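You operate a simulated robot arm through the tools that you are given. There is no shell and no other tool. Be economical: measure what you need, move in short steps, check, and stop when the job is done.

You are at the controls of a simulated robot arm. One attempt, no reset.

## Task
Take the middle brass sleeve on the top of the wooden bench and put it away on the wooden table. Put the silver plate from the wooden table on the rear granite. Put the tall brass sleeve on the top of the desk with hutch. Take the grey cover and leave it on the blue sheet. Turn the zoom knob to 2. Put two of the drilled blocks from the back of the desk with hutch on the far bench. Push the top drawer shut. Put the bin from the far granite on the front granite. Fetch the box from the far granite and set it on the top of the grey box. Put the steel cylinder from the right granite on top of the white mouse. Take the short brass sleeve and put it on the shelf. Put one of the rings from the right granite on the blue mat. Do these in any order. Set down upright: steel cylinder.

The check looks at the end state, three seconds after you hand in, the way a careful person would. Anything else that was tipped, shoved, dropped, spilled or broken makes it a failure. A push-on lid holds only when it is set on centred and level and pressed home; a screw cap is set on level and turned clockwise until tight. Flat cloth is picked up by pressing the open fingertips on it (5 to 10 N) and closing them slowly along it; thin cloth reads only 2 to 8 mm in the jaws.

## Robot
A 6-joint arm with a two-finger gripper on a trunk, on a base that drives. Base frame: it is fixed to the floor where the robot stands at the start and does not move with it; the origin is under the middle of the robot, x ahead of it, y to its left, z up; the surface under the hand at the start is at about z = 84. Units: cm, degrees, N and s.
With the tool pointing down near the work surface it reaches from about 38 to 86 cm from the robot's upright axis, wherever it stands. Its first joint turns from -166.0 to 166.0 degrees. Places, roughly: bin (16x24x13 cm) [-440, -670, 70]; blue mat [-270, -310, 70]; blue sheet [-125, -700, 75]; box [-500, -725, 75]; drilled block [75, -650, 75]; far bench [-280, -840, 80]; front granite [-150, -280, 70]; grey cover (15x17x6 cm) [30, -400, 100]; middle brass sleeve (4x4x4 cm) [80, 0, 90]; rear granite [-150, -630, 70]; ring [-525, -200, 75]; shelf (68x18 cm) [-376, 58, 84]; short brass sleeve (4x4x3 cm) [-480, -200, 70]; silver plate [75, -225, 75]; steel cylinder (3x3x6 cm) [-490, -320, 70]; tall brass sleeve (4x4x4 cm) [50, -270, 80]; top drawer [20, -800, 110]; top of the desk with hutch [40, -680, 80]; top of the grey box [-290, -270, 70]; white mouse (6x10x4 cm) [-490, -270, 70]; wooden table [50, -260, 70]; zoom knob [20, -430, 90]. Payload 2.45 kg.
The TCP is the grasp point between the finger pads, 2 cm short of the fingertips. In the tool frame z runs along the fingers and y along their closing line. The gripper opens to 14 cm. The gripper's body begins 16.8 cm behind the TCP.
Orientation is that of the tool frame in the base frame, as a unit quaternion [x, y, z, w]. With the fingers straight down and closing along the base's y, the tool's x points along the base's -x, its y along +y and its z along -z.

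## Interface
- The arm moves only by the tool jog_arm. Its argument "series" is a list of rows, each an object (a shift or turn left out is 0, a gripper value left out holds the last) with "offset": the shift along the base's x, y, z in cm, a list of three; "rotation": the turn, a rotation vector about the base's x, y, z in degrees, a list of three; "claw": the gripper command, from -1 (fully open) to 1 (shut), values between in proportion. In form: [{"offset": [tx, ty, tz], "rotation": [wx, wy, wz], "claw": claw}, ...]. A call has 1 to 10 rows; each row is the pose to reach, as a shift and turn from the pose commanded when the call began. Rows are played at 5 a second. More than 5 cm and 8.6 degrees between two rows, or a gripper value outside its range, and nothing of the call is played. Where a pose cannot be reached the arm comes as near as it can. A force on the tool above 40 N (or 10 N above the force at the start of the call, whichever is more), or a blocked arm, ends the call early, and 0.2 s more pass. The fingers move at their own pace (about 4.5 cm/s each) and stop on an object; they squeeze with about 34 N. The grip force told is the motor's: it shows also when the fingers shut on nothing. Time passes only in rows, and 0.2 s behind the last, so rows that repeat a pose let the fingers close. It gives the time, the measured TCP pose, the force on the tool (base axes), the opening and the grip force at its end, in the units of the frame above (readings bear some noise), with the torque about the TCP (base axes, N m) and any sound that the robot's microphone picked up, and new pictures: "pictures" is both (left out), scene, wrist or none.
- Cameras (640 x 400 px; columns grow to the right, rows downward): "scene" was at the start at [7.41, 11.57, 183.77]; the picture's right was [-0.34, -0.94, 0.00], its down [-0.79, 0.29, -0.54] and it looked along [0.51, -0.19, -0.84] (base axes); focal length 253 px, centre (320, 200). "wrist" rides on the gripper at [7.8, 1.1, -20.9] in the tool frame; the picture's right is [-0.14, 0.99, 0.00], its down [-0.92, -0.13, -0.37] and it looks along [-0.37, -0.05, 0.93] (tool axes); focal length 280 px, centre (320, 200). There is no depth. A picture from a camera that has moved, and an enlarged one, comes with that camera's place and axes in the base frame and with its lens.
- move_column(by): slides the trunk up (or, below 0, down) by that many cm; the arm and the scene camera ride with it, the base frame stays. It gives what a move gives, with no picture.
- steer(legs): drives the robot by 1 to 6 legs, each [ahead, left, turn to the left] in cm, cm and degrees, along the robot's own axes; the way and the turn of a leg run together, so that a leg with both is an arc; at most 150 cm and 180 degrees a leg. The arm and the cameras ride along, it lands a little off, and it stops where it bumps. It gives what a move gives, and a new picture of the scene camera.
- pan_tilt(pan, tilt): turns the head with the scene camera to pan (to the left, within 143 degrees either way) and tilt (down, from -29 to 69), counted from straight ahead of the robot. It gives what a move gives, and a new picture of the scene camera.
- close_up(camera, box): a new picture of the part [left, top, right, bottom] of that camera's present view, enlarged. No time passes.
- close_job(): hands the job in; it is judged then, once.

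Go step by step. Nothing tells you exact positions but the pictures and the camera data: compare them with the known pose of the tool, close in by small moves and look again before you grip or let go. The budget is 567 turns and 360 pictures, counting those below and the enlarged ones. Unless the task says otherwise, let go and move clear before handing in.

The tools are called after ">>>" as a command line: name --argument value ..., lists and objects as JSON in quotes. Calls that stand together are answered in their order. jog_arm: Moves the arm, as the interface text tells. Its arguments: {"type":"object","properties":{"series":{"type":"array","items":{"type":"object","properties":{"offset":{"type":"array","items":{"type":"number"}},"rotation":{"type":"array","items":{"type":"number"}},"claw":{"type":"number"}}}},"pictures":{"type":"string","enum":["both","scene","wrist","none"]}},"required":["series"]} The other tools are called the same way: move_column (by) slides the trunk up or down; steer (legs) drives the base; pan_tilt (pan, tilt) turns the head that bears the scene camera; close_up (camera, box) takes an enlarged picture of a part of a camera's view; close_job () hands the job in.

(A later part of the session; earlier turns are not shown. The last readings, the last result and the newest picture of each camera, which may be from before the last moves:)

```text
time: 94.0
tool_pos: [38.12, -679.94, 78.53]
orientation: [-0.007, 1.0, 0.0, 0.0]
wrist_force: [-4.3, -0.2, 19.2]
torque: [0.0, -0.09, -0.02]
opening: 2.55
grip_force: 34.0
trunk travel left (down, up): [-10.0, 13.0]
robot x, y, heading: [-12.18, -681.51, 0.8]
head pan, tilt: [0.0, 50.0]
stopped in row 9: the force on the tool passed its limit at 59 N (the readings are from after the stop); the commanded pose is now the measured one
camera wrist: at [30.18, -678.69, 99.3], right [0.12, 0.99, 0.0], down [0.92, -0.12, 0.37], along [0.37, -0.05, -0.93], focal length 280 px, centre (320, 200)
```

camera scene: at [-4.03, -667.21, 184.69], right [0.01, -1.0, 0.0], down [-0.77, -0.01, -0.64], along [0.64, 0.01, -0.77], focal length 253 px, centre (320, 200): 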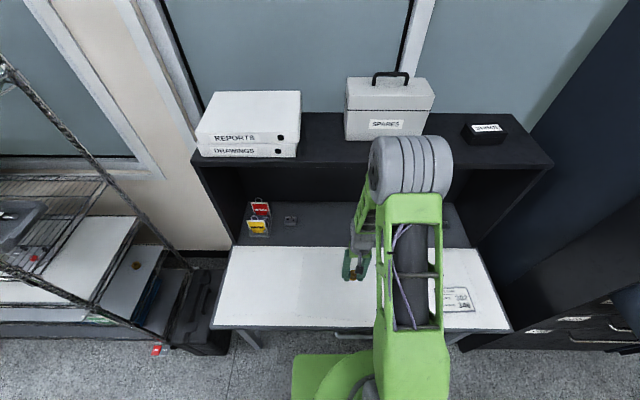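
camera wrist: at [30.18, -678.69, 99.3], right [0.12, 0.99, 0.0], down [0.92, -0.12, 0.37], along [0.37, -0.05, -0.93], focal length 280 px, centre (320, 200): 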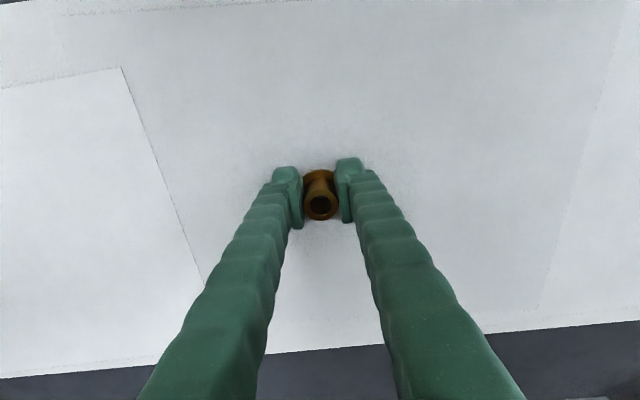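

Contact. I release and rise.

>>> jog_arm --series '[{"offset": [0, 0, 0.2]}, {"offset": [0, 0, 0.2], "claw": 0.4}, {"offset": [0, 0, 0.2], "claw": 0.4}, {"offset": [0, 0, 0.2], "claw": 0.4}, {"offset": [0, 0, 4]}, {"offset": [0, 0, 9]}, {"offset": [0, 0, 14]}, {"offset": [0, 0, 19]}]' --pictures "wrist"

```text
time: 95.8
tool_pos: [38.16, -679.93, 97.28]
orientation: [-0.006, 1.0, 0.001, 0.0]
wrist_force: [0.2, 0.1, 0.1]
torque: [-0.01, -0.05, 0.01]
opening: 4.19
grip_force: 0.0
trunk travel left (down, up): [-10.0, 13.0]
robot x, y, heading: [-12.5, -681.2, 0.8]
head pan, tilt: [0.0, 50.0]
camera wrist: at [30.17, -678.76, 118.3], right [0.12, 0.99, 0.0], down [0.92, -0.12, 0.37], along [0.37, -0.05, -0.93], focal length 280 px, centre (320, 200)
```

wrist: 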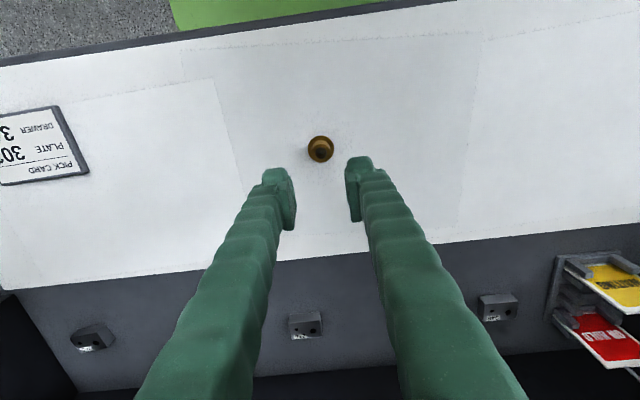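

The tall sleeve stands on the desk. Now the middle drilled block: I tilt the fingers forward (35°) to reach under the hutch and look closer.

>>> jog_arm --series '[{"offset": [3, -1, 0], "rotation": [0, -7, 0], "claw": -0.2}, {"offset": [6, -2, 0], "rotation": [0, -14, 0]}, {"offset": [9, -4, 0], "rotation": [0, -21, 0]}, {"offset": [13, -5, -1], "rotation": [0, -28, 0]}, {"offset": [17, -7, -2], "rotation": [0, -35, 0]}]' --pictures "both"

```text
time: 97.0
tool_pos: [55.22, -686.8, 95.28]
orientation: [-0.006, 0.953, -0.002, 0.302]
wrist_force: [0.7, -0.2, -0.4]
torque: [0.02, 0.0, -0.01]
opening: 8.4
grip_force: 0.0
out of reach, approached as far as the arm can: row 3
trunk travel left (down, up): [-10.0, 13.0]
robot x, y, heading: [-12.6, -681.11, 0.6]
head pan, tilt: [0.0, 50.0]
camera scene: at [-4.03, -667.28, 184.69], right [0.01, -1.0, 0.0], down [-0.77, -0.01, -0.64], along [0.64, 0.01, -0.77], focal length 253 px, centre (320, 200)
camera wrist: at [36.77, -685.69, 107.87], right [0.1, 0.99, 0.07], down [0.54, -0.12, 0.83], along [0.83, -0.05, -0.55], focal length 280 px, centre (320, 200)
```

scene: 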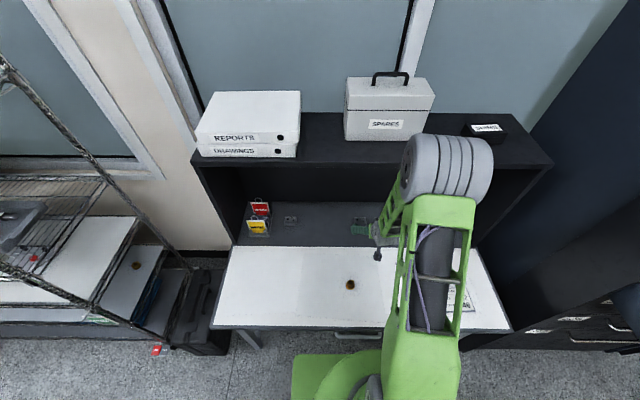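
wrist: 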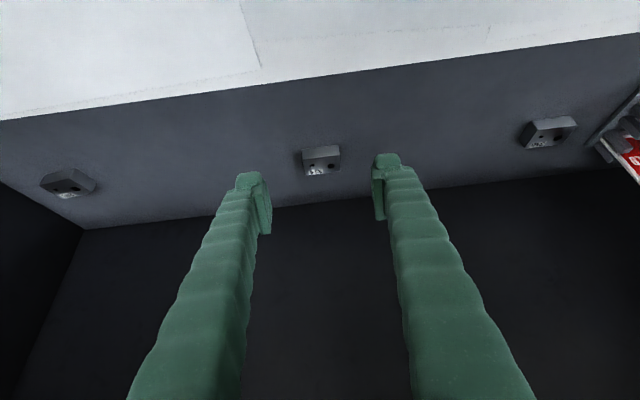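

Block B is at about [71, -687], nearly square to the hand. I tilt to 50° to keep the elbow back from the hutch, and advance a bit.

>>> jog_arm --series '[{"offset": [2, 0, -2], "rotation": [0, -5, 0]}, {"offset": [4, 0, -4], "rotation": [0, -10, 0]}, {"offset": [6, 0, -7], "rotation": [0, -15, 0]}, {"offset": [8, 0, -9], "rotation": [0, -15, 0]}]' --pictures "both"

```text
time: 98.0
tool_pos: [63.26, -686.73, 86.21]
orientation: [-0.007, 0.906, -0.002, 0.424]
wrist_force: [-0.1, -0.1, -0.2]
torque: [-0.03, 0.0, -0.02]
opening: 8.41
grip_force: 0.0
trunk travel left (down, up): [-10.0, 13.0]
robot x, y, heading: [-12.39, -681.15, 0.9]
head pan, tilt: [0.0, 50.0]
camera scene: at [-4.02, -667.22, 184.69], right [0.01, -1.0, 0.0], down [-0.77, -0.01, -0.64], along [0.64, 0.01, -0.77], focal length 253 px, centre (320, 200)
camera wrist: at [42.15, -685.67, 93.66], right [0.08, 0.99, 0.1], down [0.31, -0.12, 0.94], along [0.95, -0.05, -0.32], focal length 280 px, centre (320, 200)
```

scene: 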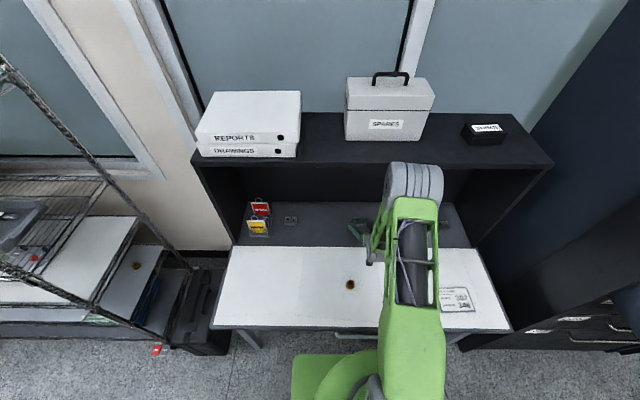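
wrist: 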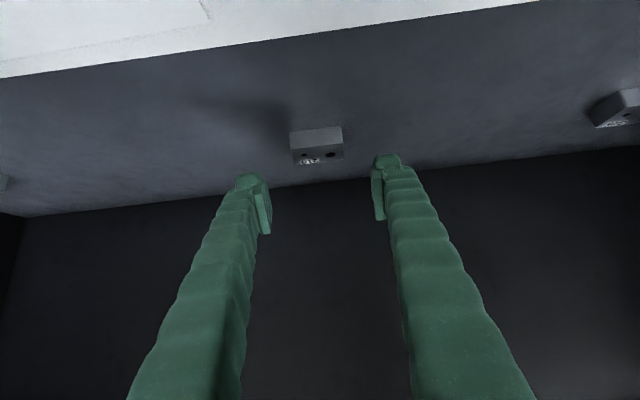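

Elbow stays clear below the hutch top. I enlarge the block to settle its faces.

>>> close_up --camera "wrist" --box '[220, 90, 420, 215]'

```text
3.20 times, centred on (320, 152) of wrist
camera zoom: at [42.15, -685.67, 93.66], right [0.08, 0.99, 0.1], down [0.31, -0.12, 0.94], along [0.95, -0.05, -0.32], focal length 897 px, centre (320, 352)
```

zoom: 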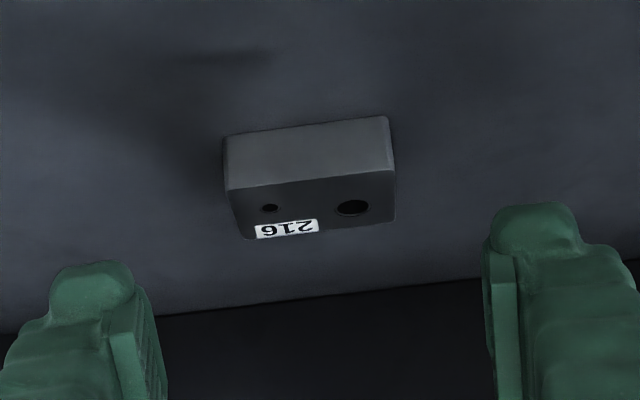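

The block (216) is about 6 wide, 3.7 deep, 2.4 high, centred at [73.9, -687.1]. I open slightly more and slide in to straddle it.

>>> jog_arm --series '[{"offset": [3, -0.35, -2], "claw": -0.35}, {"offset": [6, -0.35, -4.5]}, {"offset": [8, -0.35, -6.5]}, {"offset": [9.5, -0.35, -8]}, {"offset": [9.5, -0.35, -8.4]}]' --pictures "both"

```text
time: 99.2
tool_pos: [72.81, -687.21, 78.27]
orientation: [-0.006, 0.905, -0.002, 0.425]
wrist_force: [-11.9, -1.5, 19.9]
torque: [1.13, 0.32, 0.68]
opening: 9.58
grip_force: 1.0
trunk travel left (down, up): [-10.0, 13.0]
robot x, y, heading: [-12.37, -681.47, 0.6]
head pan, tilt: [0.0, 50.0]
camera scene: at [-4.46, -667.24, 184.74], right [0.01, -1.0, 0.0], down [-0.76, -0.01, -0.64], along [0.64, 0.01, -0.76], focal length 253 px, centre (320, 200)
camera wrist: at [51.5, -686.09, 85.59], right [0.08, 0.99, 0.1], down [0.3, -0.12, 0.95], along [0.95, -0.05, -0.31], focal length 280 px, centre (320, 200)
```

scene: 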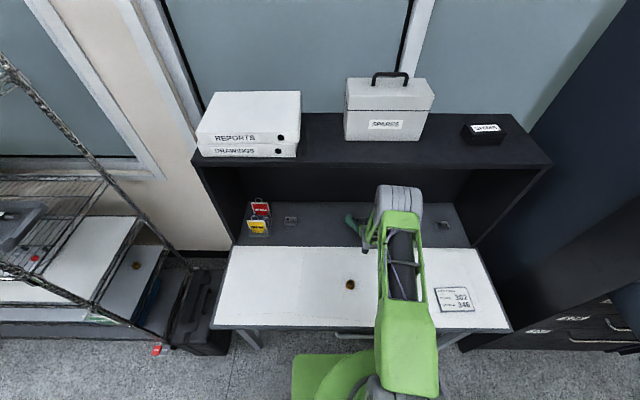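
wrist: 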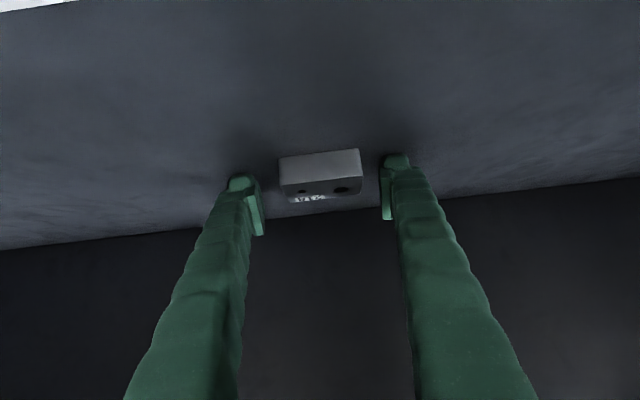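

Fingertips touched the desk; the block sits between the fingers. I raise slightly and close.

>>> jog_arm --series '[{"offset": [0.3, 0, 0.4]}, {"offset": [0.3, 0, 0.4], "claw": 1}, {"offset": [0.3, 0, 0.4], "claw": 1}, {"offset": [0.3, 0, 0.4], "claw": 1}, {"offset": [0.3, 0, 0.4], "claw": 1}, {"offset": [0.3, 0, 0.4], "claw": 1}, {"offset": [0.3, 0, 0.4], "claw": 1}]' --pictures "wrist"

```text
time: 100.8
tool_pos: [73.1, -687.31, 78.53]
orientation: [-0.006, 0.906, -0.003, 0.424]
wrist_force: [4.1, -2.2, 10.9]
torque: [-0.1, 0.01, 0.04]
opening: 6.0
grip_force: 33.7
trunk travel left (down, up): [-10.0, 13.0]
robot x, y, heading: [-12.25, -681.1, 0.5]
head pan, tilt: [0.0, 50.0]
camera wrist: at [51.94, -686.1, 85.82], right [0.08, 0.99, 0.1], down [0.31, -0.12, 0.94], along [0.95, -0.05, -0.31], focal length 280 px, centre (320, 200)
```

wrist: 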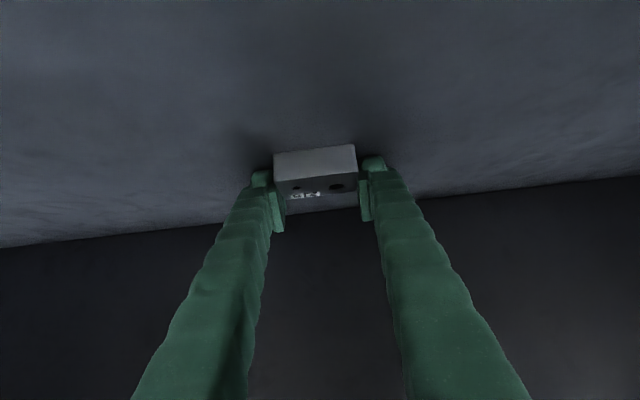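

Gripped (6.0 cm). I lift, back out of the bay, keeping the tilt so the block stays level.

>>> jog_arm --series '[{"offset": [0, 0, 3]}, {"offset": [-1, 0, 7]}, {"offset": [-5, 0, 8]}, {"offset": [-9.5, 0, 9]}, {"offset": [-14, 0, 10]}, {"offset": [-18.5, 0, 12]}, {"offset": [-22.5, 0, 15]}, {"offset": [-26, 0, 18]}, {"offset": [-28, 0, 22]}, {"offset": [-29, 0, 26]}]' --pictures "both"

```text
time: 103.0
tool_pos: [48.43, -688.23, 103.86]
orientation: [-0.005, 0.907, -0.003, 0.422]
wrist_force: [-0.1, -0.2, -1.0]
torque: [-0.02, -0.06, -0.01]
opening: 6.0
grip_force: 33.7
out of reach, approached as far as the arm can: row 9, 10
trunk travel left (down, up): [-10.0, 13.0]
robot x, y, heading: [-12.58, -680.78, 1.0]
head pan, tilt: [0.0, 50.0]
camera scene: at [-4.26, -667.19, 184.71], right [0.01, -1.0, 0.0], down [-0.77, -0.01, -0.64], along [0.64, 0.01, -0.77], focal length 253 px, centre (320, 200)
camera wrist: at [27.35, -687.09, 111.34], right [0.08, 0.99, 0.1], down [0.31, -0.12, 0.94], along [0.95, -0.05, -0.32], focal length 280 px, centre (320, 200)
```

scene: 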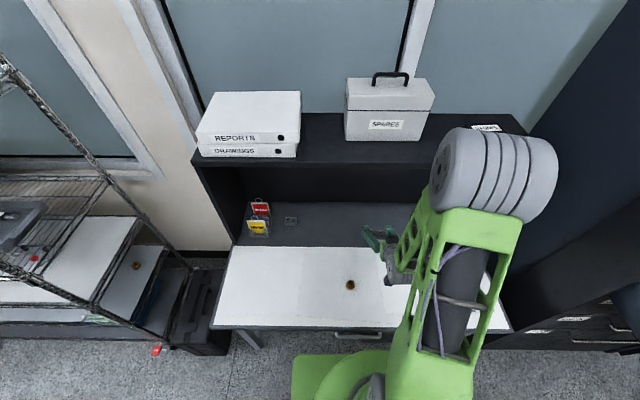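
wrist: 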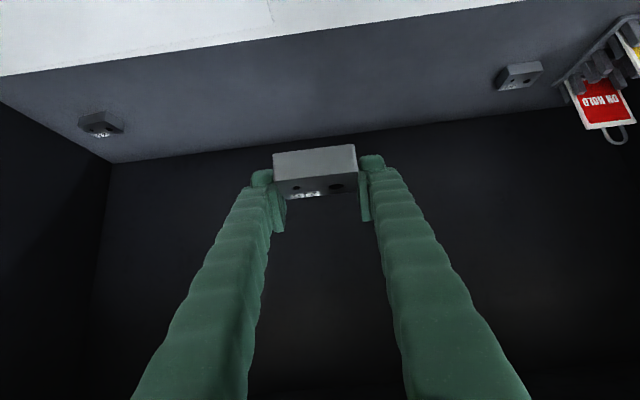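

Block is held and level. I back off and look toward the far bench.

>>> steer --legs '[[-26, 0, 0]]'

>>> pan_tilt --pan -125 --tilt 25

```text
time: 104.9
tool_pos: [22.78, -688.56, 103.96]
orientation: [-0.007, 0.906, -0.002, 0.422]
wrist_force: [0.1, -0.4, -1.3]
torque: [0.01, -0.03, -0.02]
opening: 6.0
grip_force: 33.9
trunk travel left (down, up): [-10.0, 13.0]
robot x, y, heading: [-38.07, -681.85, 0.7]
head pan, tilt: [0.0, 50.0]
camera scene: at [-30.01, -667.55, 184.7], right [0.01, -1.0, 0.0], down [-0.77, -0.01, -0.64], along [0.64, 0.01, -0.77], focal length 253 px, centre (320, 200)
```

scene: 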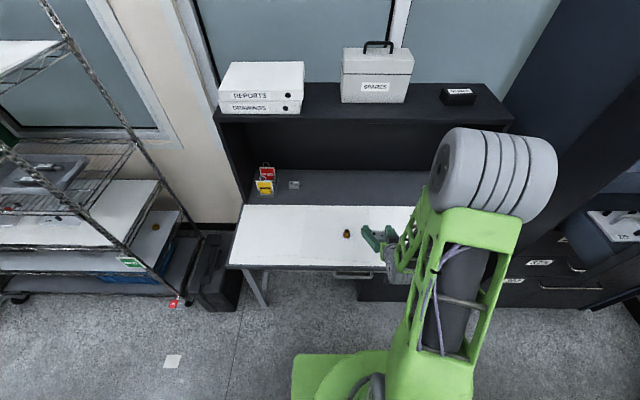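

```text
time: 106.9
tool_pos: [22.73, -688.57, 103.62]
orientation: [-0.006, 0.907, -0.002, 0.421]
wrist_force: [0.9, 0.7, -1.1]
torque: [-0.03, -0.01, 0.0]
opening: 5.99
grip_force: 34.2
trunk travel left (down, up): [-10.0, 13.0]
robot x, y, heading: [-38.46, -681.14, 0.7]
head pan, tilt: [-125.0, 25.0]
camera scene: at [-42.78, -675.28, 188.44], right [-0.83, 0.56, 0.0], down [0.24, 0.35, -0.91], along [-0.51, -0.75, -0.42], focal length 253 px, centre (320, 200)
```

scene: 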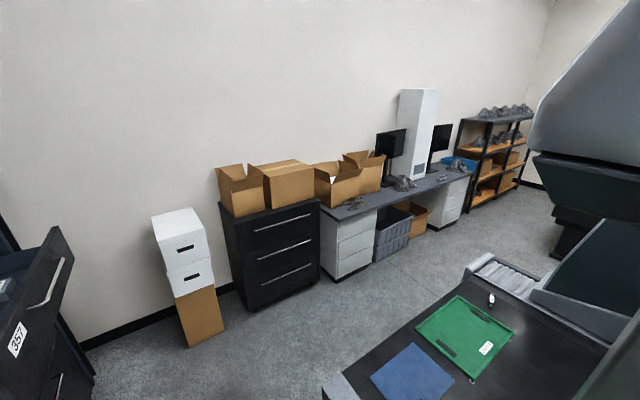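

The far bench runs along the far wall. The blue sheet lies on the rear granite's near corner. I enlarge the far bench.

>>> close_up --camera "scene" --box '[300, 130, 500, 255]'

```text
3.20 times, centred on (400, 192) of scene
camera zoom: at [-42.78, -675.28, 188.44], right [-0.83, 0.56, 0.0], down [0.24, 0.35, -0.91], along [-0.51, -0.75, -0.42], focal length 809 px, centre (64, 224)
```

zoom: 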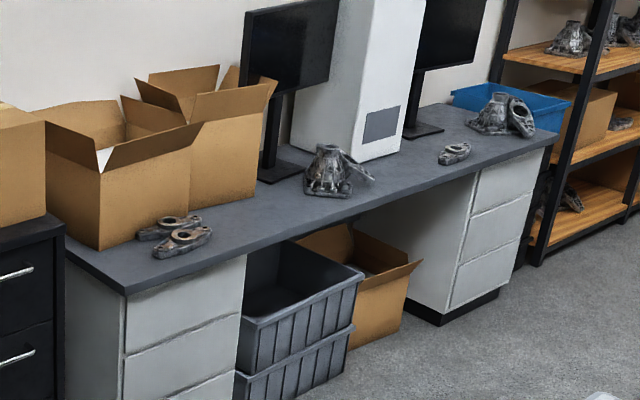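

I plan the route: turn to face -y, go 60, turn to face -x, slip into the lane beside the far bench, then drive along it.

>>> pan_tilt --pan 0 --tilt 35

>>> steer --legs '[[0, 0, -91], [60, 0, 0], [0, 0, -90]]'

```text
time: 109.0
tool_pos: [22.79, -688.58, 103.78]
orientation: [-0.007, 0.907, -0.002, 0.422]
wrist_force: [-0.3, 0.0, -1.4]
torque: [0.02, 0.01, 0.03]
opening: 5.98
grip_force: 33.6
trunk travel left (down, up): [-10.0, 13.0]
robot x, y, heading: [-38.25, -681.61, 0.7]
head pan, tilt: [0.0, 35.0]
camera scene: at [-28.8, -667.53, 186.87], right [0.01, -1.0, 0.0], down [-0.57, -0.01, -0.82], along [0.82, 0.01, -0.57], focal length 253 px, centre (320, 200)
```

scene: 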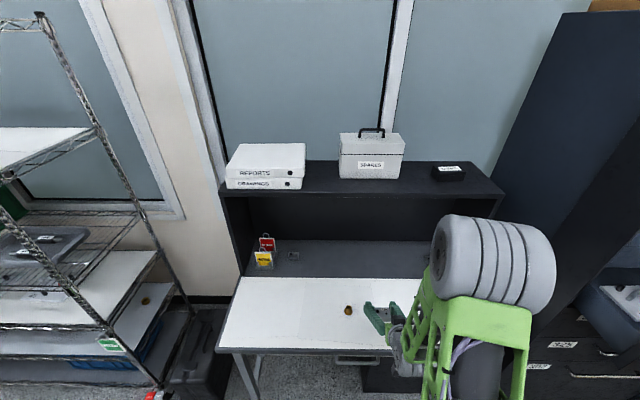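

```text
time: 120.0
tool_pos: [-99.89, -734.46, 103.83]
orientation: [0.907, 0.004, -0.422, -0.003]
wrist_force: [0.1, 1.0, -1.8]
torque: [0.01, 0.02, 0.02]
opening: 5.96
grip_force: 34.1
trunk travel left (down, up): [-10.0, 13.0]
robot x, y, heading: [-38.89, -741.71, -179.4]
head pan, tilt: [0.0, 35.0]
camera scene: at [-48.63, -755.68, 186.87], right [-0.01, 1.0, 0.0], down [0.57, 0.01, -0.82], along [-0.82, -0.01, -0.57], focal length 253 px, centre (320, 200)
```

scene: 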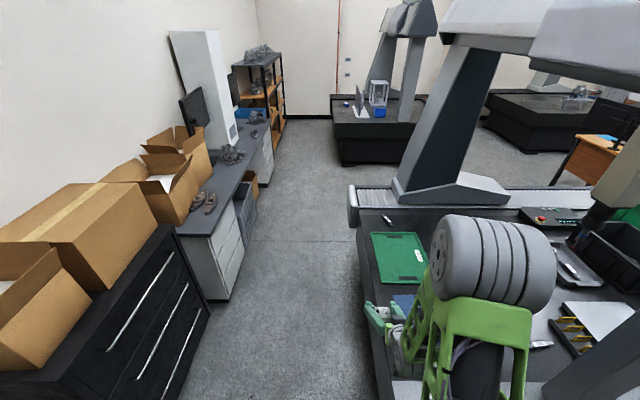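

The lane is clear. I strafe into it and go along to x≈-250.

>>> steer --legs '[[0, 32, -0.6], [110, 0, 0], [102, 0, 0]]'

>>> pan_tilt --pan 60 --tilt 45

```text
time: 133.6
tool_pos: [-312.89, -761.51, 103.82]
orientation: [0.907, -0.008, -0.422, -0.009]
wrist_force: [-0.1, -0.1, -0.8]
torque: [0.0, 0.02, 0.02]
opening: 5.95
grip_force: 34.1
trunk travel left (down, up): [-10.0, 13.0]
robot x, y, heading: [-251.85, -770.43, 178.9]
head pan, tilt: [0.0, 35.0]
camera scene: at [-262.26, -784.22, 186.86], right [0.02, 1.0, 0.0], down [0.57, -0.01, -0.82], along [-0.82, 0.01, -0.57], focal length 253 px, centre (320, 200)
```

scene: 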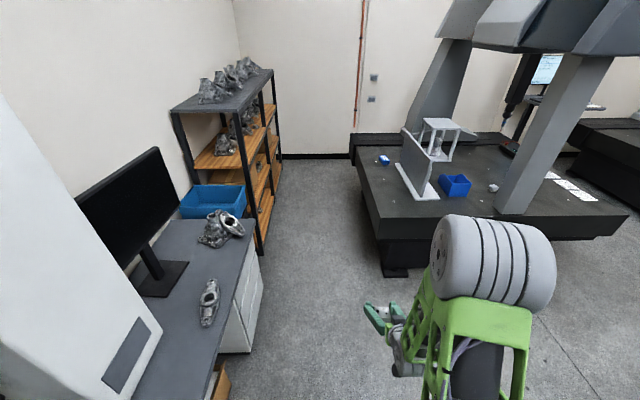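

```text
time: 134.9
tool_pos: [-312.95, -761.54, 103.71]
orientation: [0.907, -0.008, -0.421, -0.009]
wrist_force: [-0.2, -0.5, -1.6]
torque: [0.01, 0.01, 0.02]
opening: 5.96
grip_force: 33.4
trunk travel left (down, up): [-10.0, 13.0]
robot x, y, heading: [-252.12, -770.71, 179.1]
head pan, tilt: [60.0, 45.0]
camera scene: at [-257.61, -791.35, 185.38], right [-0.86, 0.52, 0.0], down [0.36, 0.61, -0.71], along [-0.36, -0.61, -0.71], focal length 253 px, centre (320, 200)
```

scene: 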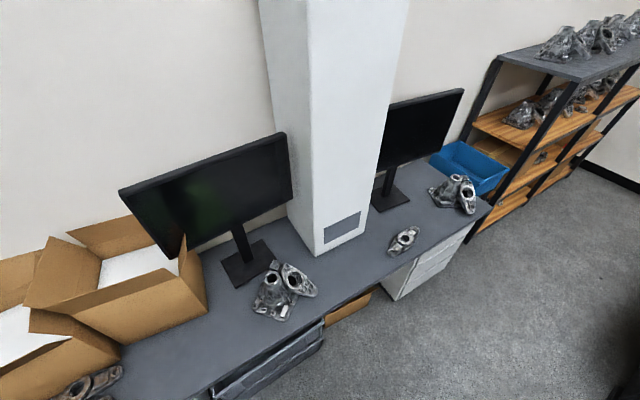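

The far bench has a clear strip at about x = -290…-310 between castings. I drive there and turn to face it.

>>> steer --legs '[[48, -12, 1], [0, 0, 90]]'

>>> pan_tilt --pan 0 --tilt 50

```text
time: 141.6
tool_pos: [-307.32, -818.94, 103.82]
orientation: [0.642, 0.641, -0.302, 0.294]
wrist_force: [-0.2, 0.6, -1.7]
torque: [-0.04, -0.05, 0.0]
opening: 5.94
grip_force: 34.1
trunk travel left (down, up): [-10.0, 13.0]
robot x, y, heading: [-299.32, -757.86, -90.3]
head pan, tilt: [60.0, 45.0]
camera scene: at [-278.48, -763.16, 185.38], right [-0.5, -0.86, 0.0], down [-0.61, 0.35, -0.71], along [0.61, -0.35, -0.71], focal length 253 px, centre (320, 200)
```

scene: 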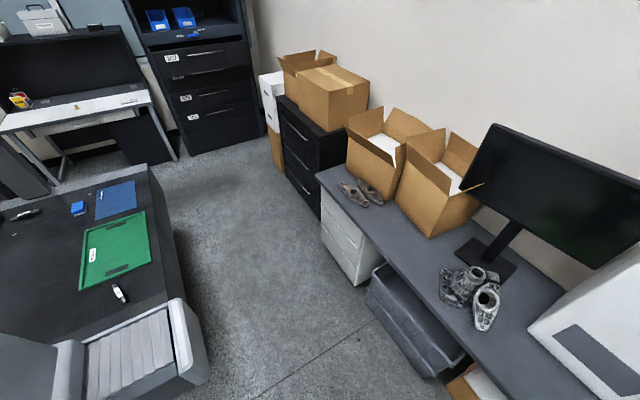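

```text
time: 142.9
tool_pos: [-307.35, -818.92, 103.69]
orientation: [0.642, 0.64, -0.303, 0.294]
wrist_force: [-0.6, 0.5, -1.5]
torque: [-0.03, -0.02, 0.0]
opening: 5.97
grip_force: 33.9
trunk travel left (down, up): [-10.0, 13.0]
robot x, y, heading: [-299.58, -758.04, -90.3]
head pan, tilt: [0.0, 50.0]
camera scene: at [-285.54, -766.78, 184.69], right [-1.0, 0.0, 0.0], down [0.0, 0.77, -0.64], along [0.0, -0.64, -0.77], focal length 253 px, centre (320, 200)
```

scene: 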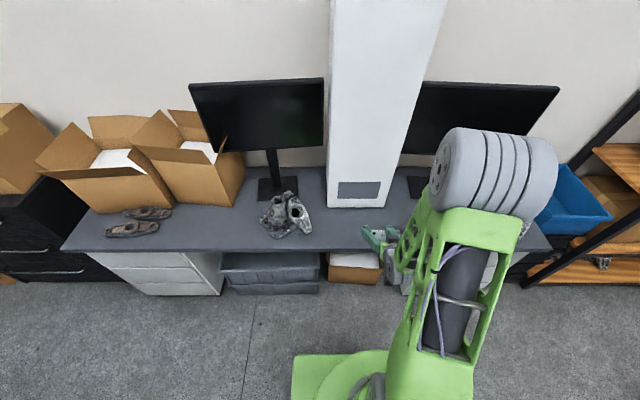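

The clear strip is between the casting and the tower. I swing over to x≈-298 and lower in stages.

>>> jog_arm --series '[{"offset": [3, -3, -2]}, {"offset": [6, -6, -4]}, {"offset": [9, -9, -6]}, {"offset": [9.5, -12, -10]}, {"offset": [9.5, -13.5, -14]}]' --pictures "both"

```text
refused: row 4 steps farther than a row can; nothing moved
```

>>> jog_arm --series '[{"offset": [3, -3, -2]}, {"offset": [6, -6, -4]}, {"offset": [9, -9, -6]}, {"offset": [9.5, -11, -10]}, {"offset": [9.5, -13, -14]}]' --pictures "both"

```text
time: 144.1
tool_pos: [-297.76, -832.06, 89.63]
orientation: [0.642, 0.64, -0.303, 0.294]
wrist_force: [0.3, -1.5, -1.3]
torque: [0.01, -0.02, 0.02]
opening: 5.96
grip_force: 33.8
trunk travel left (down, up): [-10.0, 13.0]
robot x, y, heading: [-299.22, -757.84, -90.3]
head pan, tilt: [0.0, 50.0]
camera scene: at [-285.56, -766.86, 184.68], right [-1.0, 0.0, 0.0], down [0.0, 0.77, -0.64], along [0.0, -0.64, -0.77], focal length 253 px, centre (320, 200)
camera wrist: at [-296.53, -810.86, 97.09], right [0.99, -0.09, 0.1], down [-0.12, -0.31, 0.94], along [-0.06, -0.95, -0.32], focal length 280 px, centre (320, 200)
```

scene: 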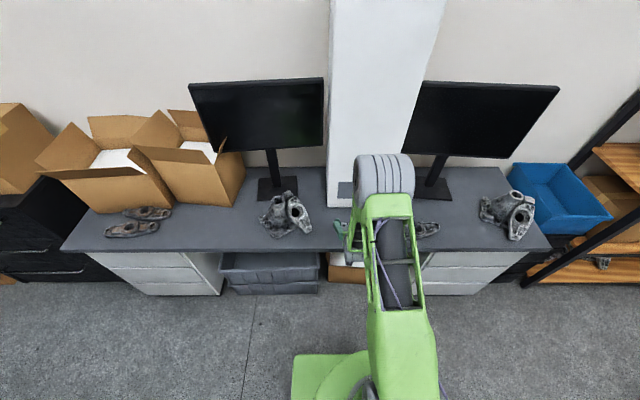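
wrist: 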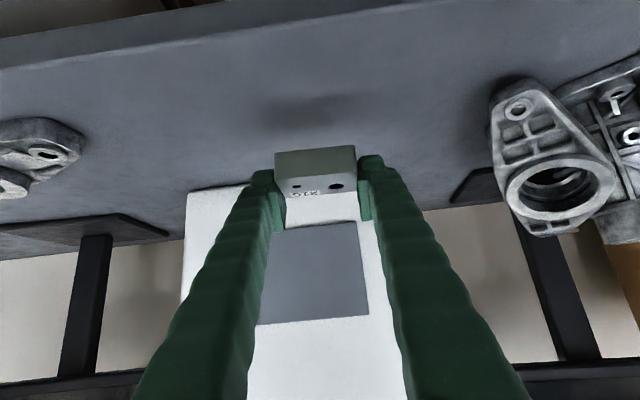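

I shift 4 cm toward +x and lower to contact.

>>> jog_arm --series '[{"offset": [4, 0, -2]}, {"offset": [4, 0, -4.5]}, {"offset": [4, 0, -5.5]}, {"offset": [4, 0, -6.3]}, {"offset": [4, 0, -7]}, {"offset": [4, 0, -7.7]}, {"offset": [4, 0, -8.4]}, {"offset": [4, 0, -9.1]}, {"offset": [4, 0, -9.8]}, {"offset": [4, 0, -10.4]}]' --pictures "wrist"

```text
time: 145.7
tool_pos: [-293.71, -832.56, 82.46]
orientation: [0.639, 0.638, -0.307, 0.3]
wrist_force: [-0.2, -0.7, 10.8]
torque: [0.34, 0.14, 0.02]
opening: 6.01
grip_force: 33.7
trunk travel left (down, up): [-10.0, 13.0]
robot x, y, heading: [-299.43, -757.97, -89.9]
head pan, tilt: [0.0, 50.0]
stopped in row 7: the force on the tool passed its limit at 44 N (the readings are from after the stop); the commanded pose is now the measured one
camera wrist: at [-292.49, -811.18, 89.59], right [0.99, -0.09, 0.1], down [-0.12, -0.29, 0.95], along [-0.06, -0.95, -0.3], focal length 280 px, centre (320, 200)
```

wrist: 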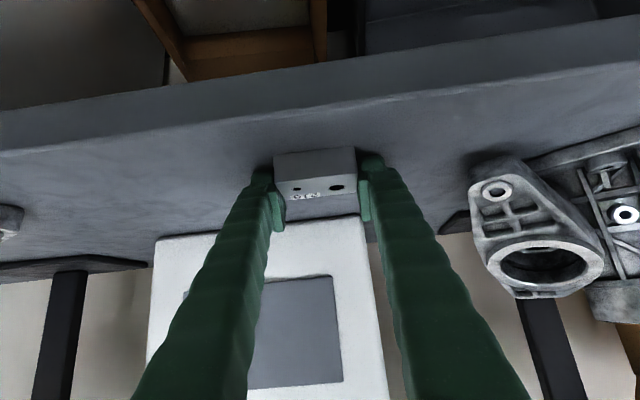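

Contact made with the block over the bench. I open and withdraw along the finger axis.

>>> jog_arm --series '[{"offset": [0, 0, 0.1]}, {"offset": [0, 0, 0.1], "claw": -0.2}, {"offset": [0, 0, 0.1], "claw": -0.2}, {"offset": [0, 0, 0.1], "claw": -0.2}, {"offset": [0, 1, 2]}, {"offset": [0, 4, 5]}, {"offset": [0, 7, 8]}, {"offset": [0, 10, 11]}, {"offset": [0, 13, 14]}]' --pictures "both"

```text
time: 147.7
tool_pos: [-293.81, -819.32, 96.2]
orientation: [0.64, 0.639, -0.305, 0.299]
wrist_force: [0.2, 0.3, -0.4]
torque: [-0.01, -0.02, -0.03]
opening: 8.39
grip_force: 0.1
trunk travel left (down, up): [-10.0, 13.0]
robot x, y, heading: [-299.65, -757.98, -90.3]
head pan, tilt: [0.0, 50.0]
camera scene: at [-285.55, -766.66, 184.7], right [-1.0, 0.0, 0.0], down [0.0, 0.77, -0.64], along [0.0, -0.64, -0.77], focal length 253 px, centre (320, 200)
camera wrist: at [-292.4, -798.03, 103.49], right [0.99, -0.09, 0.1], down [-0.12, -0.3, 0.95], along [-0.06, -0.95, -0.31], focal length 280 px, centre (320, 200)
```

scene: 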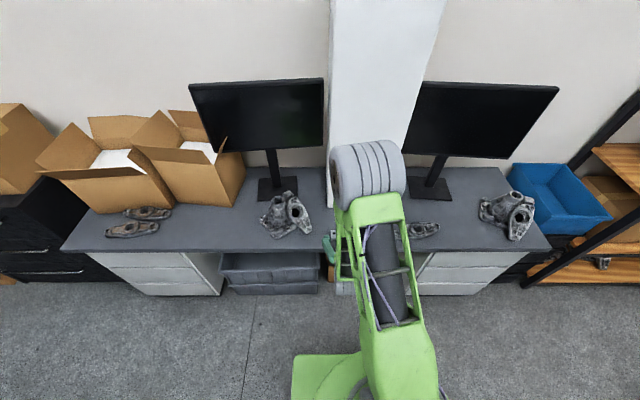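
wrist: 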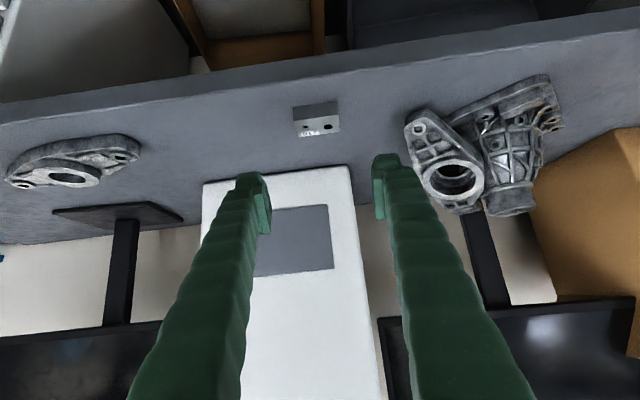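

Block one placed. The far granite is close by, so I next turn toward it to inspect the bin and box.

>>> steer --legs '[[0, 0, -89.5], [20, -60, 0]]'

>>> pan_tilt --pan 0 --tilt 40

>>> close_up --camera "scene" --box '[240, 40, 480, 190]'

```text
time: 157.2
tool_pos: [-382.09, -705.81, 96.23]
orientation: [0.904, 0.009, -0.427, 0.0]
wrist_force: [0.1, 0.1, -0.4]
torque: [0.0, 0.05, 0.04]
opening: 8.41
grip_force: 0.0
trunk travel left (down, up): [-10.0, 13.0]
robot x, y, heading: [-320.81, -698.69, -178.3]
head pan, tilt: [0.0, 50.0]
camera scene: at [-329.31, -712.7, 184.69], right [-0.02, 1.0, 0.0], down [0.77, 0.02, -0.64], along [-0.64, -0.01, -0.77], focal length 253 px, centre (320, 200)
```

scene: 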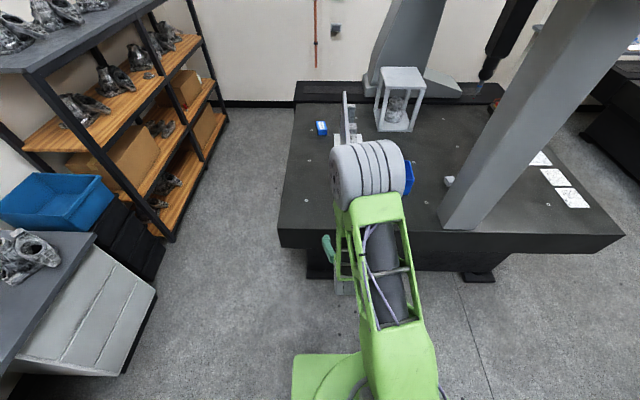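

```text
time: 157.9
tool_pos: [-382.11, -705.73, 96.29]
orientation: [0.904, 0.01, -0.427, 0.0]
wrist_force: [0.9, 0.9, -0.3]
torque: [0.0, 0.0, 0.01]
opening: 8.43
grip_force: 0.1
trunk travel left (down, up): [-10.0, 13.0]
robot x, y, heading: [-320.59, -698.48, -178.7]
head pan, tilt: [0.0, 40.0]
camera scene: at [-330.11, -712.73, 186.11], right [-0.02, 1.0, 0.0], down [0.64, 0.01, -0.77], along [-0.77, -0.02, -0.64], focal length 253 px, centre (320, 200)
```

scene: 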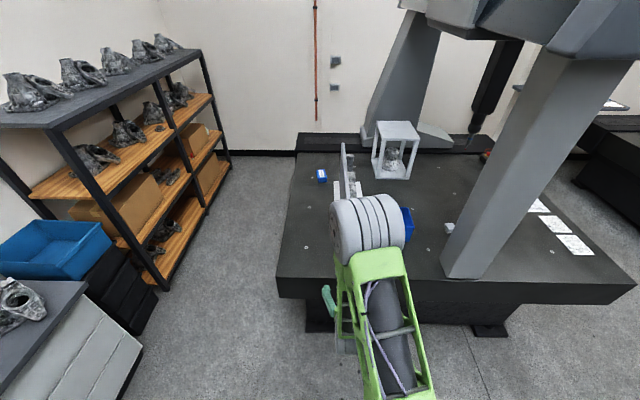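

```text
2.67 times, centred on (360, 115) of scene
camera zoom: at [-330.11, -712.73, 186.11], right [-0.02, 1.0, 0.0], down [0.64, 0.01, -0.77], along [-0.77, -0.02, -0.64], focal length 674 px, centre (213, 427)
```

zoom: 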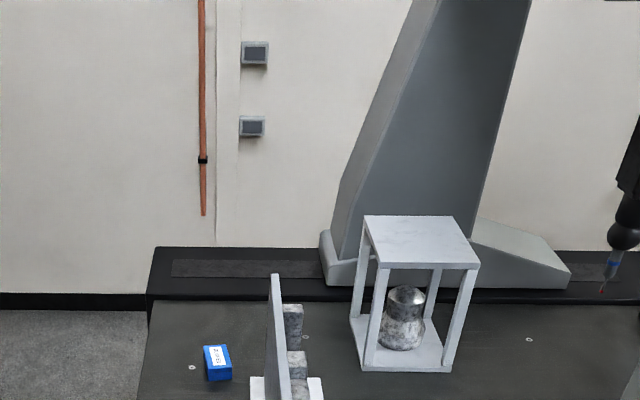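

I see the small blue box far in (best reached from the lane side), the bin hidden by my elbow. I return the hand to vertical and raise it before moving closer to the bin.

>>> jog_arm --series '[{"offset": [2, 0, 2], "rotation": [0.2, -7.2, 0]}, {"offset": [4, 0, 4], "rotation": [0.4, -14.4, 0]}, {"offset": [6, 0, 6], "rotation": [0.6, -21.5, 0]}, {"offset": [8, 0, 9], "rotation": [0.8, -28.7, 0]}, {"offset": [10, 0, 12], "rotation": [1, -35.9, 0]}, {"offset": [11, 0, 15], "rotation": [1.2, -43, 0]}, {"offset": [12, 0, 18], "rotation": [1.3, -50.2, 0]}]' --pictures "none"

>>> steer --legs '[[0, -26, -1.5], [40, 0, 0]]'

>>> jog_arm --series '[{"claw": -1}]' --pictures "wrist"

```text
time: 159.5
tool_pos: [-370.06, -704.06, 110.05]
orientation: [0.99, 0.062, -0.07, -0.102]
wrist_force: [5.6, -6.2, -1.7]
torque: [0.93, 0.71, -0.17]
opening: 8.39
grip_force: 0.0
out of reach, approached as far as the arm can: row 4, 5, 6, 7
trunk travel left (down, up): [-10.0, 13.0]
robot x, y, heading: [-320.72, -698.61, -178.6]
head pan, tilt: [0.0, 40.0]
```

```text
time: 164.4
tool_pos: [-409.25, -678.94, 109.51]
orientation: [0.996, 0.001, -0.054, -0.067]
wrist_force: [-0.3, 0.1, -0.2]
torque: [0.02, -0.01, 0.02]
opening: 8.41
grip_force: 0.1
trunk travel left (down, up): [-10.0, 13.0]
robot x, y, heading: [-360.91, -672.47, 180.2]
head pan, tilt: [0.0, 40.0]
camera scene: at [-370.69, -686.5, 186.1], right [0.0, 1.0, 0.0], down [0.64, 0.0, -0.77], along [-0.77, 0.0, -0.64], focal length 253 px, centre (320, 200)
```

scene: 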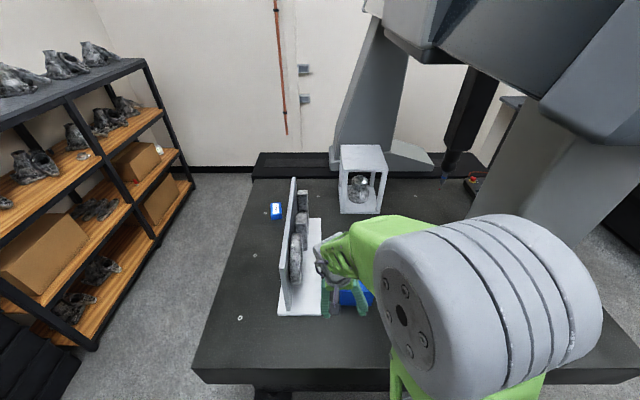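

```text
time: 164.8
tool_pos: [-409.26, -679.06, 109.32]
orientation: [0.996, 0.0, -0.054, -0.067]
wrist_force: [0.3, -0.7, -0.5]
torque: [-0.01, -0.03, 0.02]
opening: 11.88
grip_force: 0.1
trunk travel left (down, up): [-10.0, 13.0]
robot x, y, heading: [-360.75, -672.66, 180.3]
head pan, tilt: [0.0, 40.0]
camera wrist: at [-399.27, -682.6, 129.0], right [-0.14, -0.98, -0.12], down [-0.87, 0.07, 0.48], along [-0.46, 0.17, -0.87], focal length 280 px, centre (320, 200)
```

wrist: 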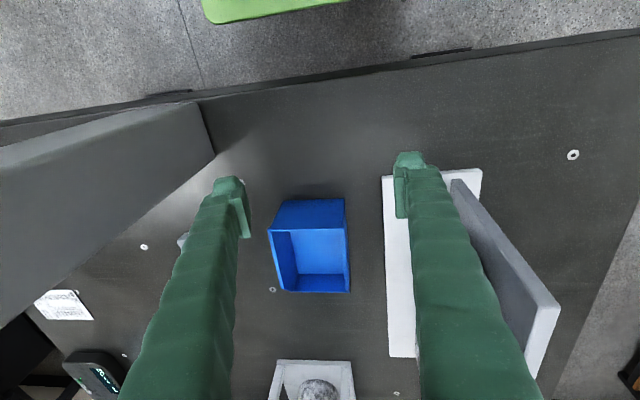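

The hand came out slightly tilted at the close limit. I enlarge the bin.

>>> close_up --camera "wrist" --box '[240, 170, 400, 310]'

```text
2.86 times, centred on (320, 240) of wrist
camera zoom: at [-399.27, -682.6, 129.0], right [-0.14, -0.98, -0.12], down [-0.87, 0.07, 0.48], along [-0.46, 0.17, -0.87], focal length 801 px, centre (320, 86)
```

zoom: 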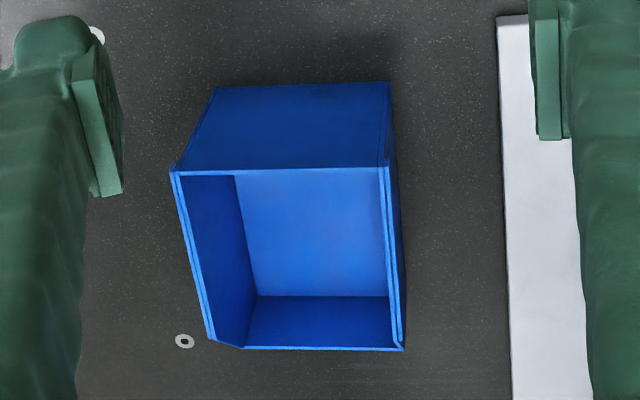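

It's a stacking bin: full wall on my side (x≈-429.6, y -662…-677.6), low lip away. I move the hand outward over it and see whether it straightens.

>>> jog_arm --series '[{"offset": [-4, 2, 0]}, {"offset": [-8, 4, 0]}, {"offset": [-12, 6, 0]}, {"offset": [-16, 8, 0]}]' --pictures "none"

```text
time: 165.8
tool_pos: [-425.11, -671.38, 108.49]
orientation: [0.994, 0.001, -0.061, -0.086]
wrist_force: [0.3, 0.4, 0.1]
torque: [-0.03, -0.05, 0.02]
opening: 14.0
grip_force: 0.1
out of reach, approached as far as the arm can: row 2, 3, 4
trunk travel left (down, up): [-10.0, 13.0]
robot x, y, heading: [-360.97, -672.28, 179.6]
head pan, tilt: [0.0, 40.0]
```

Still tilted by about 12°. I command the correction explicitly while lowering a little.

>>> jog_arm --series '[{"offset": [0, 0, -2], "rotation": [-5, -3.5, 0]}, {"offset": [0, 0, -4], "rotation": [-9.9, -7, 0]}, {"offset": [0, 0, -6], "rotation": [-9.9, -7, 0]}]' --pictures "none"

```text
time: 166.6
tool_pos: [-423.5, -671.48, 104.49]
orientation: [0.996, -0.001, -0.049, -0.08]
wrist_force: [0.8, -0.5, 0.2]
torque: [-0.01, 0.06, -0.02]
opening: 14.0
grip_force: 0.1
out of reach, approached as far as the arm can: row 1, 2, 3
trunk travel left (down, up): [-10.0, 13.0]
robot x, y, heading: [-360.92, -672.38, 180.0]
head pan, tilt: [0.0, 40.0]
```

Seems a wrist joint is at a limit. I try yawing the hand (needed anyway) one way to free it.

>>> jog_arm --series '[{"rotation": [0, 0, -8]}, {"rotation": [0, 0, -16]}, {"rotation": [0, 0, -24]}, {"rotation": [0, 0, -32]}]' --pictures "scene"

```text
time: 167.6
tool_pos: [-423.31, -671.42, 104.43]
orientation: [0.956, -0.276, -0.028, -0.095]
wrist_force: [-0.4, 0.3, -0.5]
torque: [-0.02, 0.0, -0.02]
opening: 14.0
grip_force: 0.0
trunk travel left (down, up): [-10.0, 13.0]
robot x, y, heading: [-361.07, -672.33, 179.9]
head pan, tilt: [0.0, 40.0]
camera scene: at [-370.63, -686.49, 186.11], right [0.0, 1.0, 0.0], down [0.64, 0.0, -0.77], along [-0.77, 0.0, -0.64], focal length 253 px, centre (320, 200)
```

scene: 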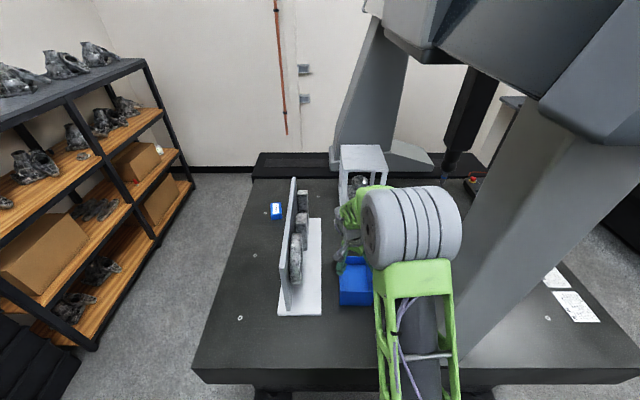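

Yawing works. I continue to 90° yaw and remove the remaining tilt.

>>> jog_arm --series '[{"rotation": [-4, 0, 0]}, {"rotation": [-8, 0, 0]}, {"rotation": [-11.4, 0, 0]}]' --pictures "none"

```text
time: 168.4
tool_pos: [-423.37, -671.47, 104.46]
orientation: [0.957, -0.274, -0.029, -0.095]
wrist_force: [0.0, -0.2, 0.6]
torque: [-0.02, 0.04, 0.01]
opening: 13.99
grip_force: 0.0
out of reach, approached as far as the arm can: row 1, 2, 3
trunk travel left (down, up): [-10.0, 13.0]
robot x, y, heading: [-361.26, -672.25, 180.0]
head pan, tilt: [0.0, 40.0]
```

A wrist joint is stuck in another branch since the tilting. I go back into a tilt farther out, then untilt there.

>>> jog_arm --series '[{"rotation": [0, 0, 8], "offset": [-1, 0, -1]}, {"rotation": [0, 0, 16], "offset": [-2, 0, -2]}, {"rotation": [0, 0, 24], "offset": [-4, 0, -3]}, {"rotation": [0, 0, 32], "offset": [-6, 0, -4]}]' --pictures "none"

>>> jog_arm --series '[{"rotation": [0, 7, 0], "offset": [-1, 0, 0]}, {"rotation": [0, 14, 0], "offset": [-3, 0, 0]}, {"rotation": [0, 21, 0], "offset": [-5, 0, 0]}, {"rotation": [0, 28, 0], "offset": [-7, 0, 0]}, {"rotation": [0, 35, 0], "offset": [-9, 0, 0]}, {"rotation": [0, 42, 0], "offset": [-11, 0, 0]}]' --pictures "scene"

```text
time: 169.4
tool_pos: [-429.36, -671.41, 100.52]
orientation: [0.995, 0.001, -0.054, -0.083]
wrist_force: [0.8, -0.1, 0.4]
torque: [0.03, -0.01, 0.03]
opening: 14.01
grip_force: 0.0
trunk travel left (down, up): [-10.0, 13.0]
robot x, y, heading: [-360.7, -672.37, 179.9]
head pan, tilt: [0.0, 40.0]
```

```text
time: 170.8
tool_pos: [-440.45, -671.45, 100.25]
orientation: [0.91, -0.032, -0.405, -0.078]
wrist_force: [-0.2, -0.5, 0.0]
torque: [0.08, -0.04, -0.04]
opening: 14.0
grip_force: 0.1
out of reach, approached as far as the arm can: row 4
trunk travel left (down, up): [-10.0, 13.0]
robot x, y, heading: [-360.67, -672.39, -179.9]
head pan, tilt: [0.0, 40.0]
camera scene: at [-370.64, -686.54, 186.1], right [0.0, 1.0, 0.0], down [0.64, 0.0, -0.77], along [-0.77, 0.0, -0.64], focal length 253 px, centre (320, 200)
```

scene: 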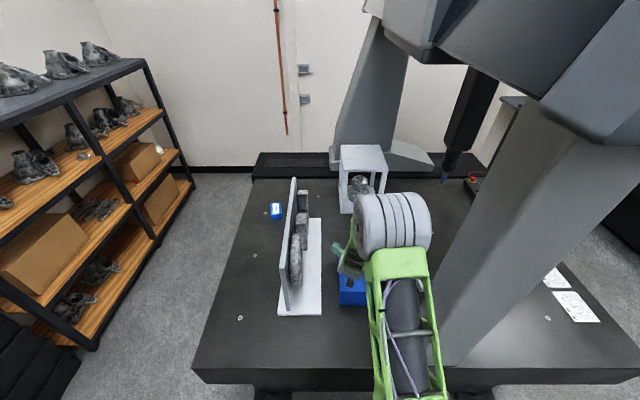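

Past the bad spot now. I remove the sideways error while tilted, then untilt.

>>> jog_arm --series '[{"rotation": [-3.3, 0, 3.5]}, {"rotation": [-6.7, 0, 7]}, {"rotation": [-6.7, 0, 7]}]' --pictures "none"

>>> jog_arm --series '[{"rotation": [0, -7, 0], "offset": [-1, 0, -1]}, {"rotation": [0, -14, 0], "offset": [-1, 0, -2]}, {"rotation": [0, -21, 0], "offset": [-1, 0, -2]}, {"rotation": [0, -28, 0], "offset": [-1, 0, -2]}, {"rotation": [0, -35, 0], "offset": [-1, 0, -2]}, {"rotation": [0, -42, 0], "offset": [-1, 0, -2]}, {"rotation": [0, -48, 0], "offset": [-1, 0, -2]}]' --pictures "none"

```text
time: 171.6
tool_pos: [-440.37, -671.4, 100.45]
orientation: [0.913, 0.003, -0.407, 0.002]
wrist_force: [-0.3, 0.5, -0.2]
torque: [-0.01, 0.02, 0.02]
opening: 13.99
grip_force: 0.1
trunk travel left (down, up): [-10.0, 13.0]
robot x, y, heading: [-360.9, -672.33, -179.8]
head pan, tilt: [0.0, 40.0]
```

```text
time: 173.2
tool_pos: [-441.35, -671.45, 98.41]
orientation: [1.0, 0.002, 0.0, 0.002]
wrist_force: [-0.3, 0.3, 0.2]
torque: [0.01, 0.01, 0.02]
opening: 14.03
grip_force: 0.0
trunk travel left (down, up): [-10.0, 13.0]
robot x, y, heading: [-361.07, -672.47, 180.1]
head pan, tilt: [0.0, 40.0]
```

Vertical again. Now yaw 90° and come over the near wall.

>>> jog_arm --series '[{"rotation": [0, 0, -8.5], "offset": [2, 0, 0], "claw": 0.3}, {"rotation": [0, 0, -17], "offset": [4, 0, 0]}, {"rotation": [0, 0, -25.5], "offset": [6, 0.5, 0]}, {"rotation": [0, 0, -34], "offset": [8, 1, 0]}, {"rotation": [0, 0, -42.5], "offset": [10, 1.5, 0]}, {"rotation": [0, 0, -51], "offset": [11, 1.5, 0]}, {"rotation": [0, 0, -59.5], "offset": [11.5, 1.5, 0]}, {"rotation": [0, 0, -68], "offset": [11.5, 1.5, 0]}, {"rotation": [0, 0, -76.5], "offset": [11.5, 1.5, 0]}, {"rotation": [0, 0, -85], "offset": [11.5, 1.5, 0]}]' --pictures "wrist"

```text
time: 175.4
tool_pos: [-429.71, -669.94, 98.37]
orientation: [0.737, -0.676, -0.002, 0.0]
wrist_force: [-0.8, 1.1, 0.5]
torque: [-0.02, -0.01, 0.03]
opening: 4.91
grip_force: 0.1
trunk travel left (down, up): [-10.0, 13.0]
robot x, y, heading: [-360.74, -672.63, 179.8]
head pan, tilt: [0.0, 40.0]
camera wrist: at [-430.2, -677.64, 119.29], right [-1.0, 0.05, 0.0], down [0.05, 0.93, 0.37], along [0.02, 0.37, -0.93], focal length 280 px, centre (320, 200)
```

wrist: 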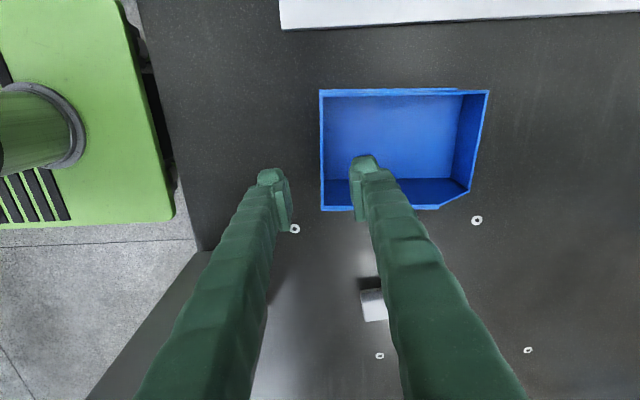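

The wall lies exactly between the fingers. I lower to z≈81 and close on it.

>>> jog_arm --series '[{"offset": [-0.3, -0.3, -4.5]}, {"offset": [-0.3, -0.3, -9]}, {"offset": [-0.3, -0.3, -13.5]}, {"offset": [-0.3, -0.3, -17.3]}, {"offset": [-0.3, -0.3, -17.3]}]' --pictures "wrist"

```text
time: 176.6
tool_pos: [-430.15, -670.06, 81.31]
orientation: [0.738, -0.674, -0.002, 0.0]
wrist_force: [-1.1, -0.2, 0.0]
torque: [-0.01, -0.02, 0.03]
opening: 4.92
grip_force: 0.0
trunk travel left (down, up): [-10.0, 13.0]
robot x, y, heading: [-360.81, -672.7, 179.8]
head pan, tilt: [0.0, 40.0]
camera wrist: at [-430.45, -677.84, 102.06], right [-1.0, 0.05, 0.0], down [0.05, 0.93, 0.37], along [0.01, 0.37, -0.93], focal length 280 px, centre (320, 200)
```

wrist: 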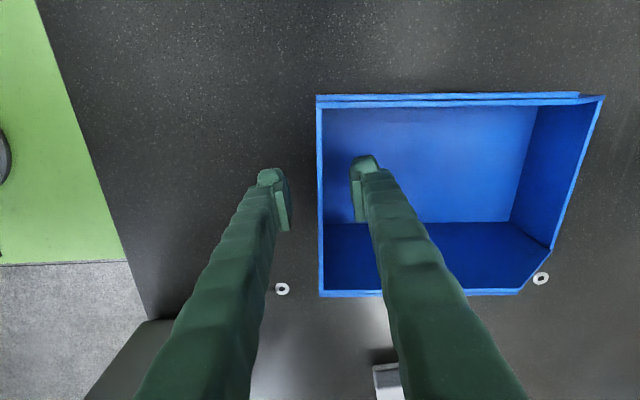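

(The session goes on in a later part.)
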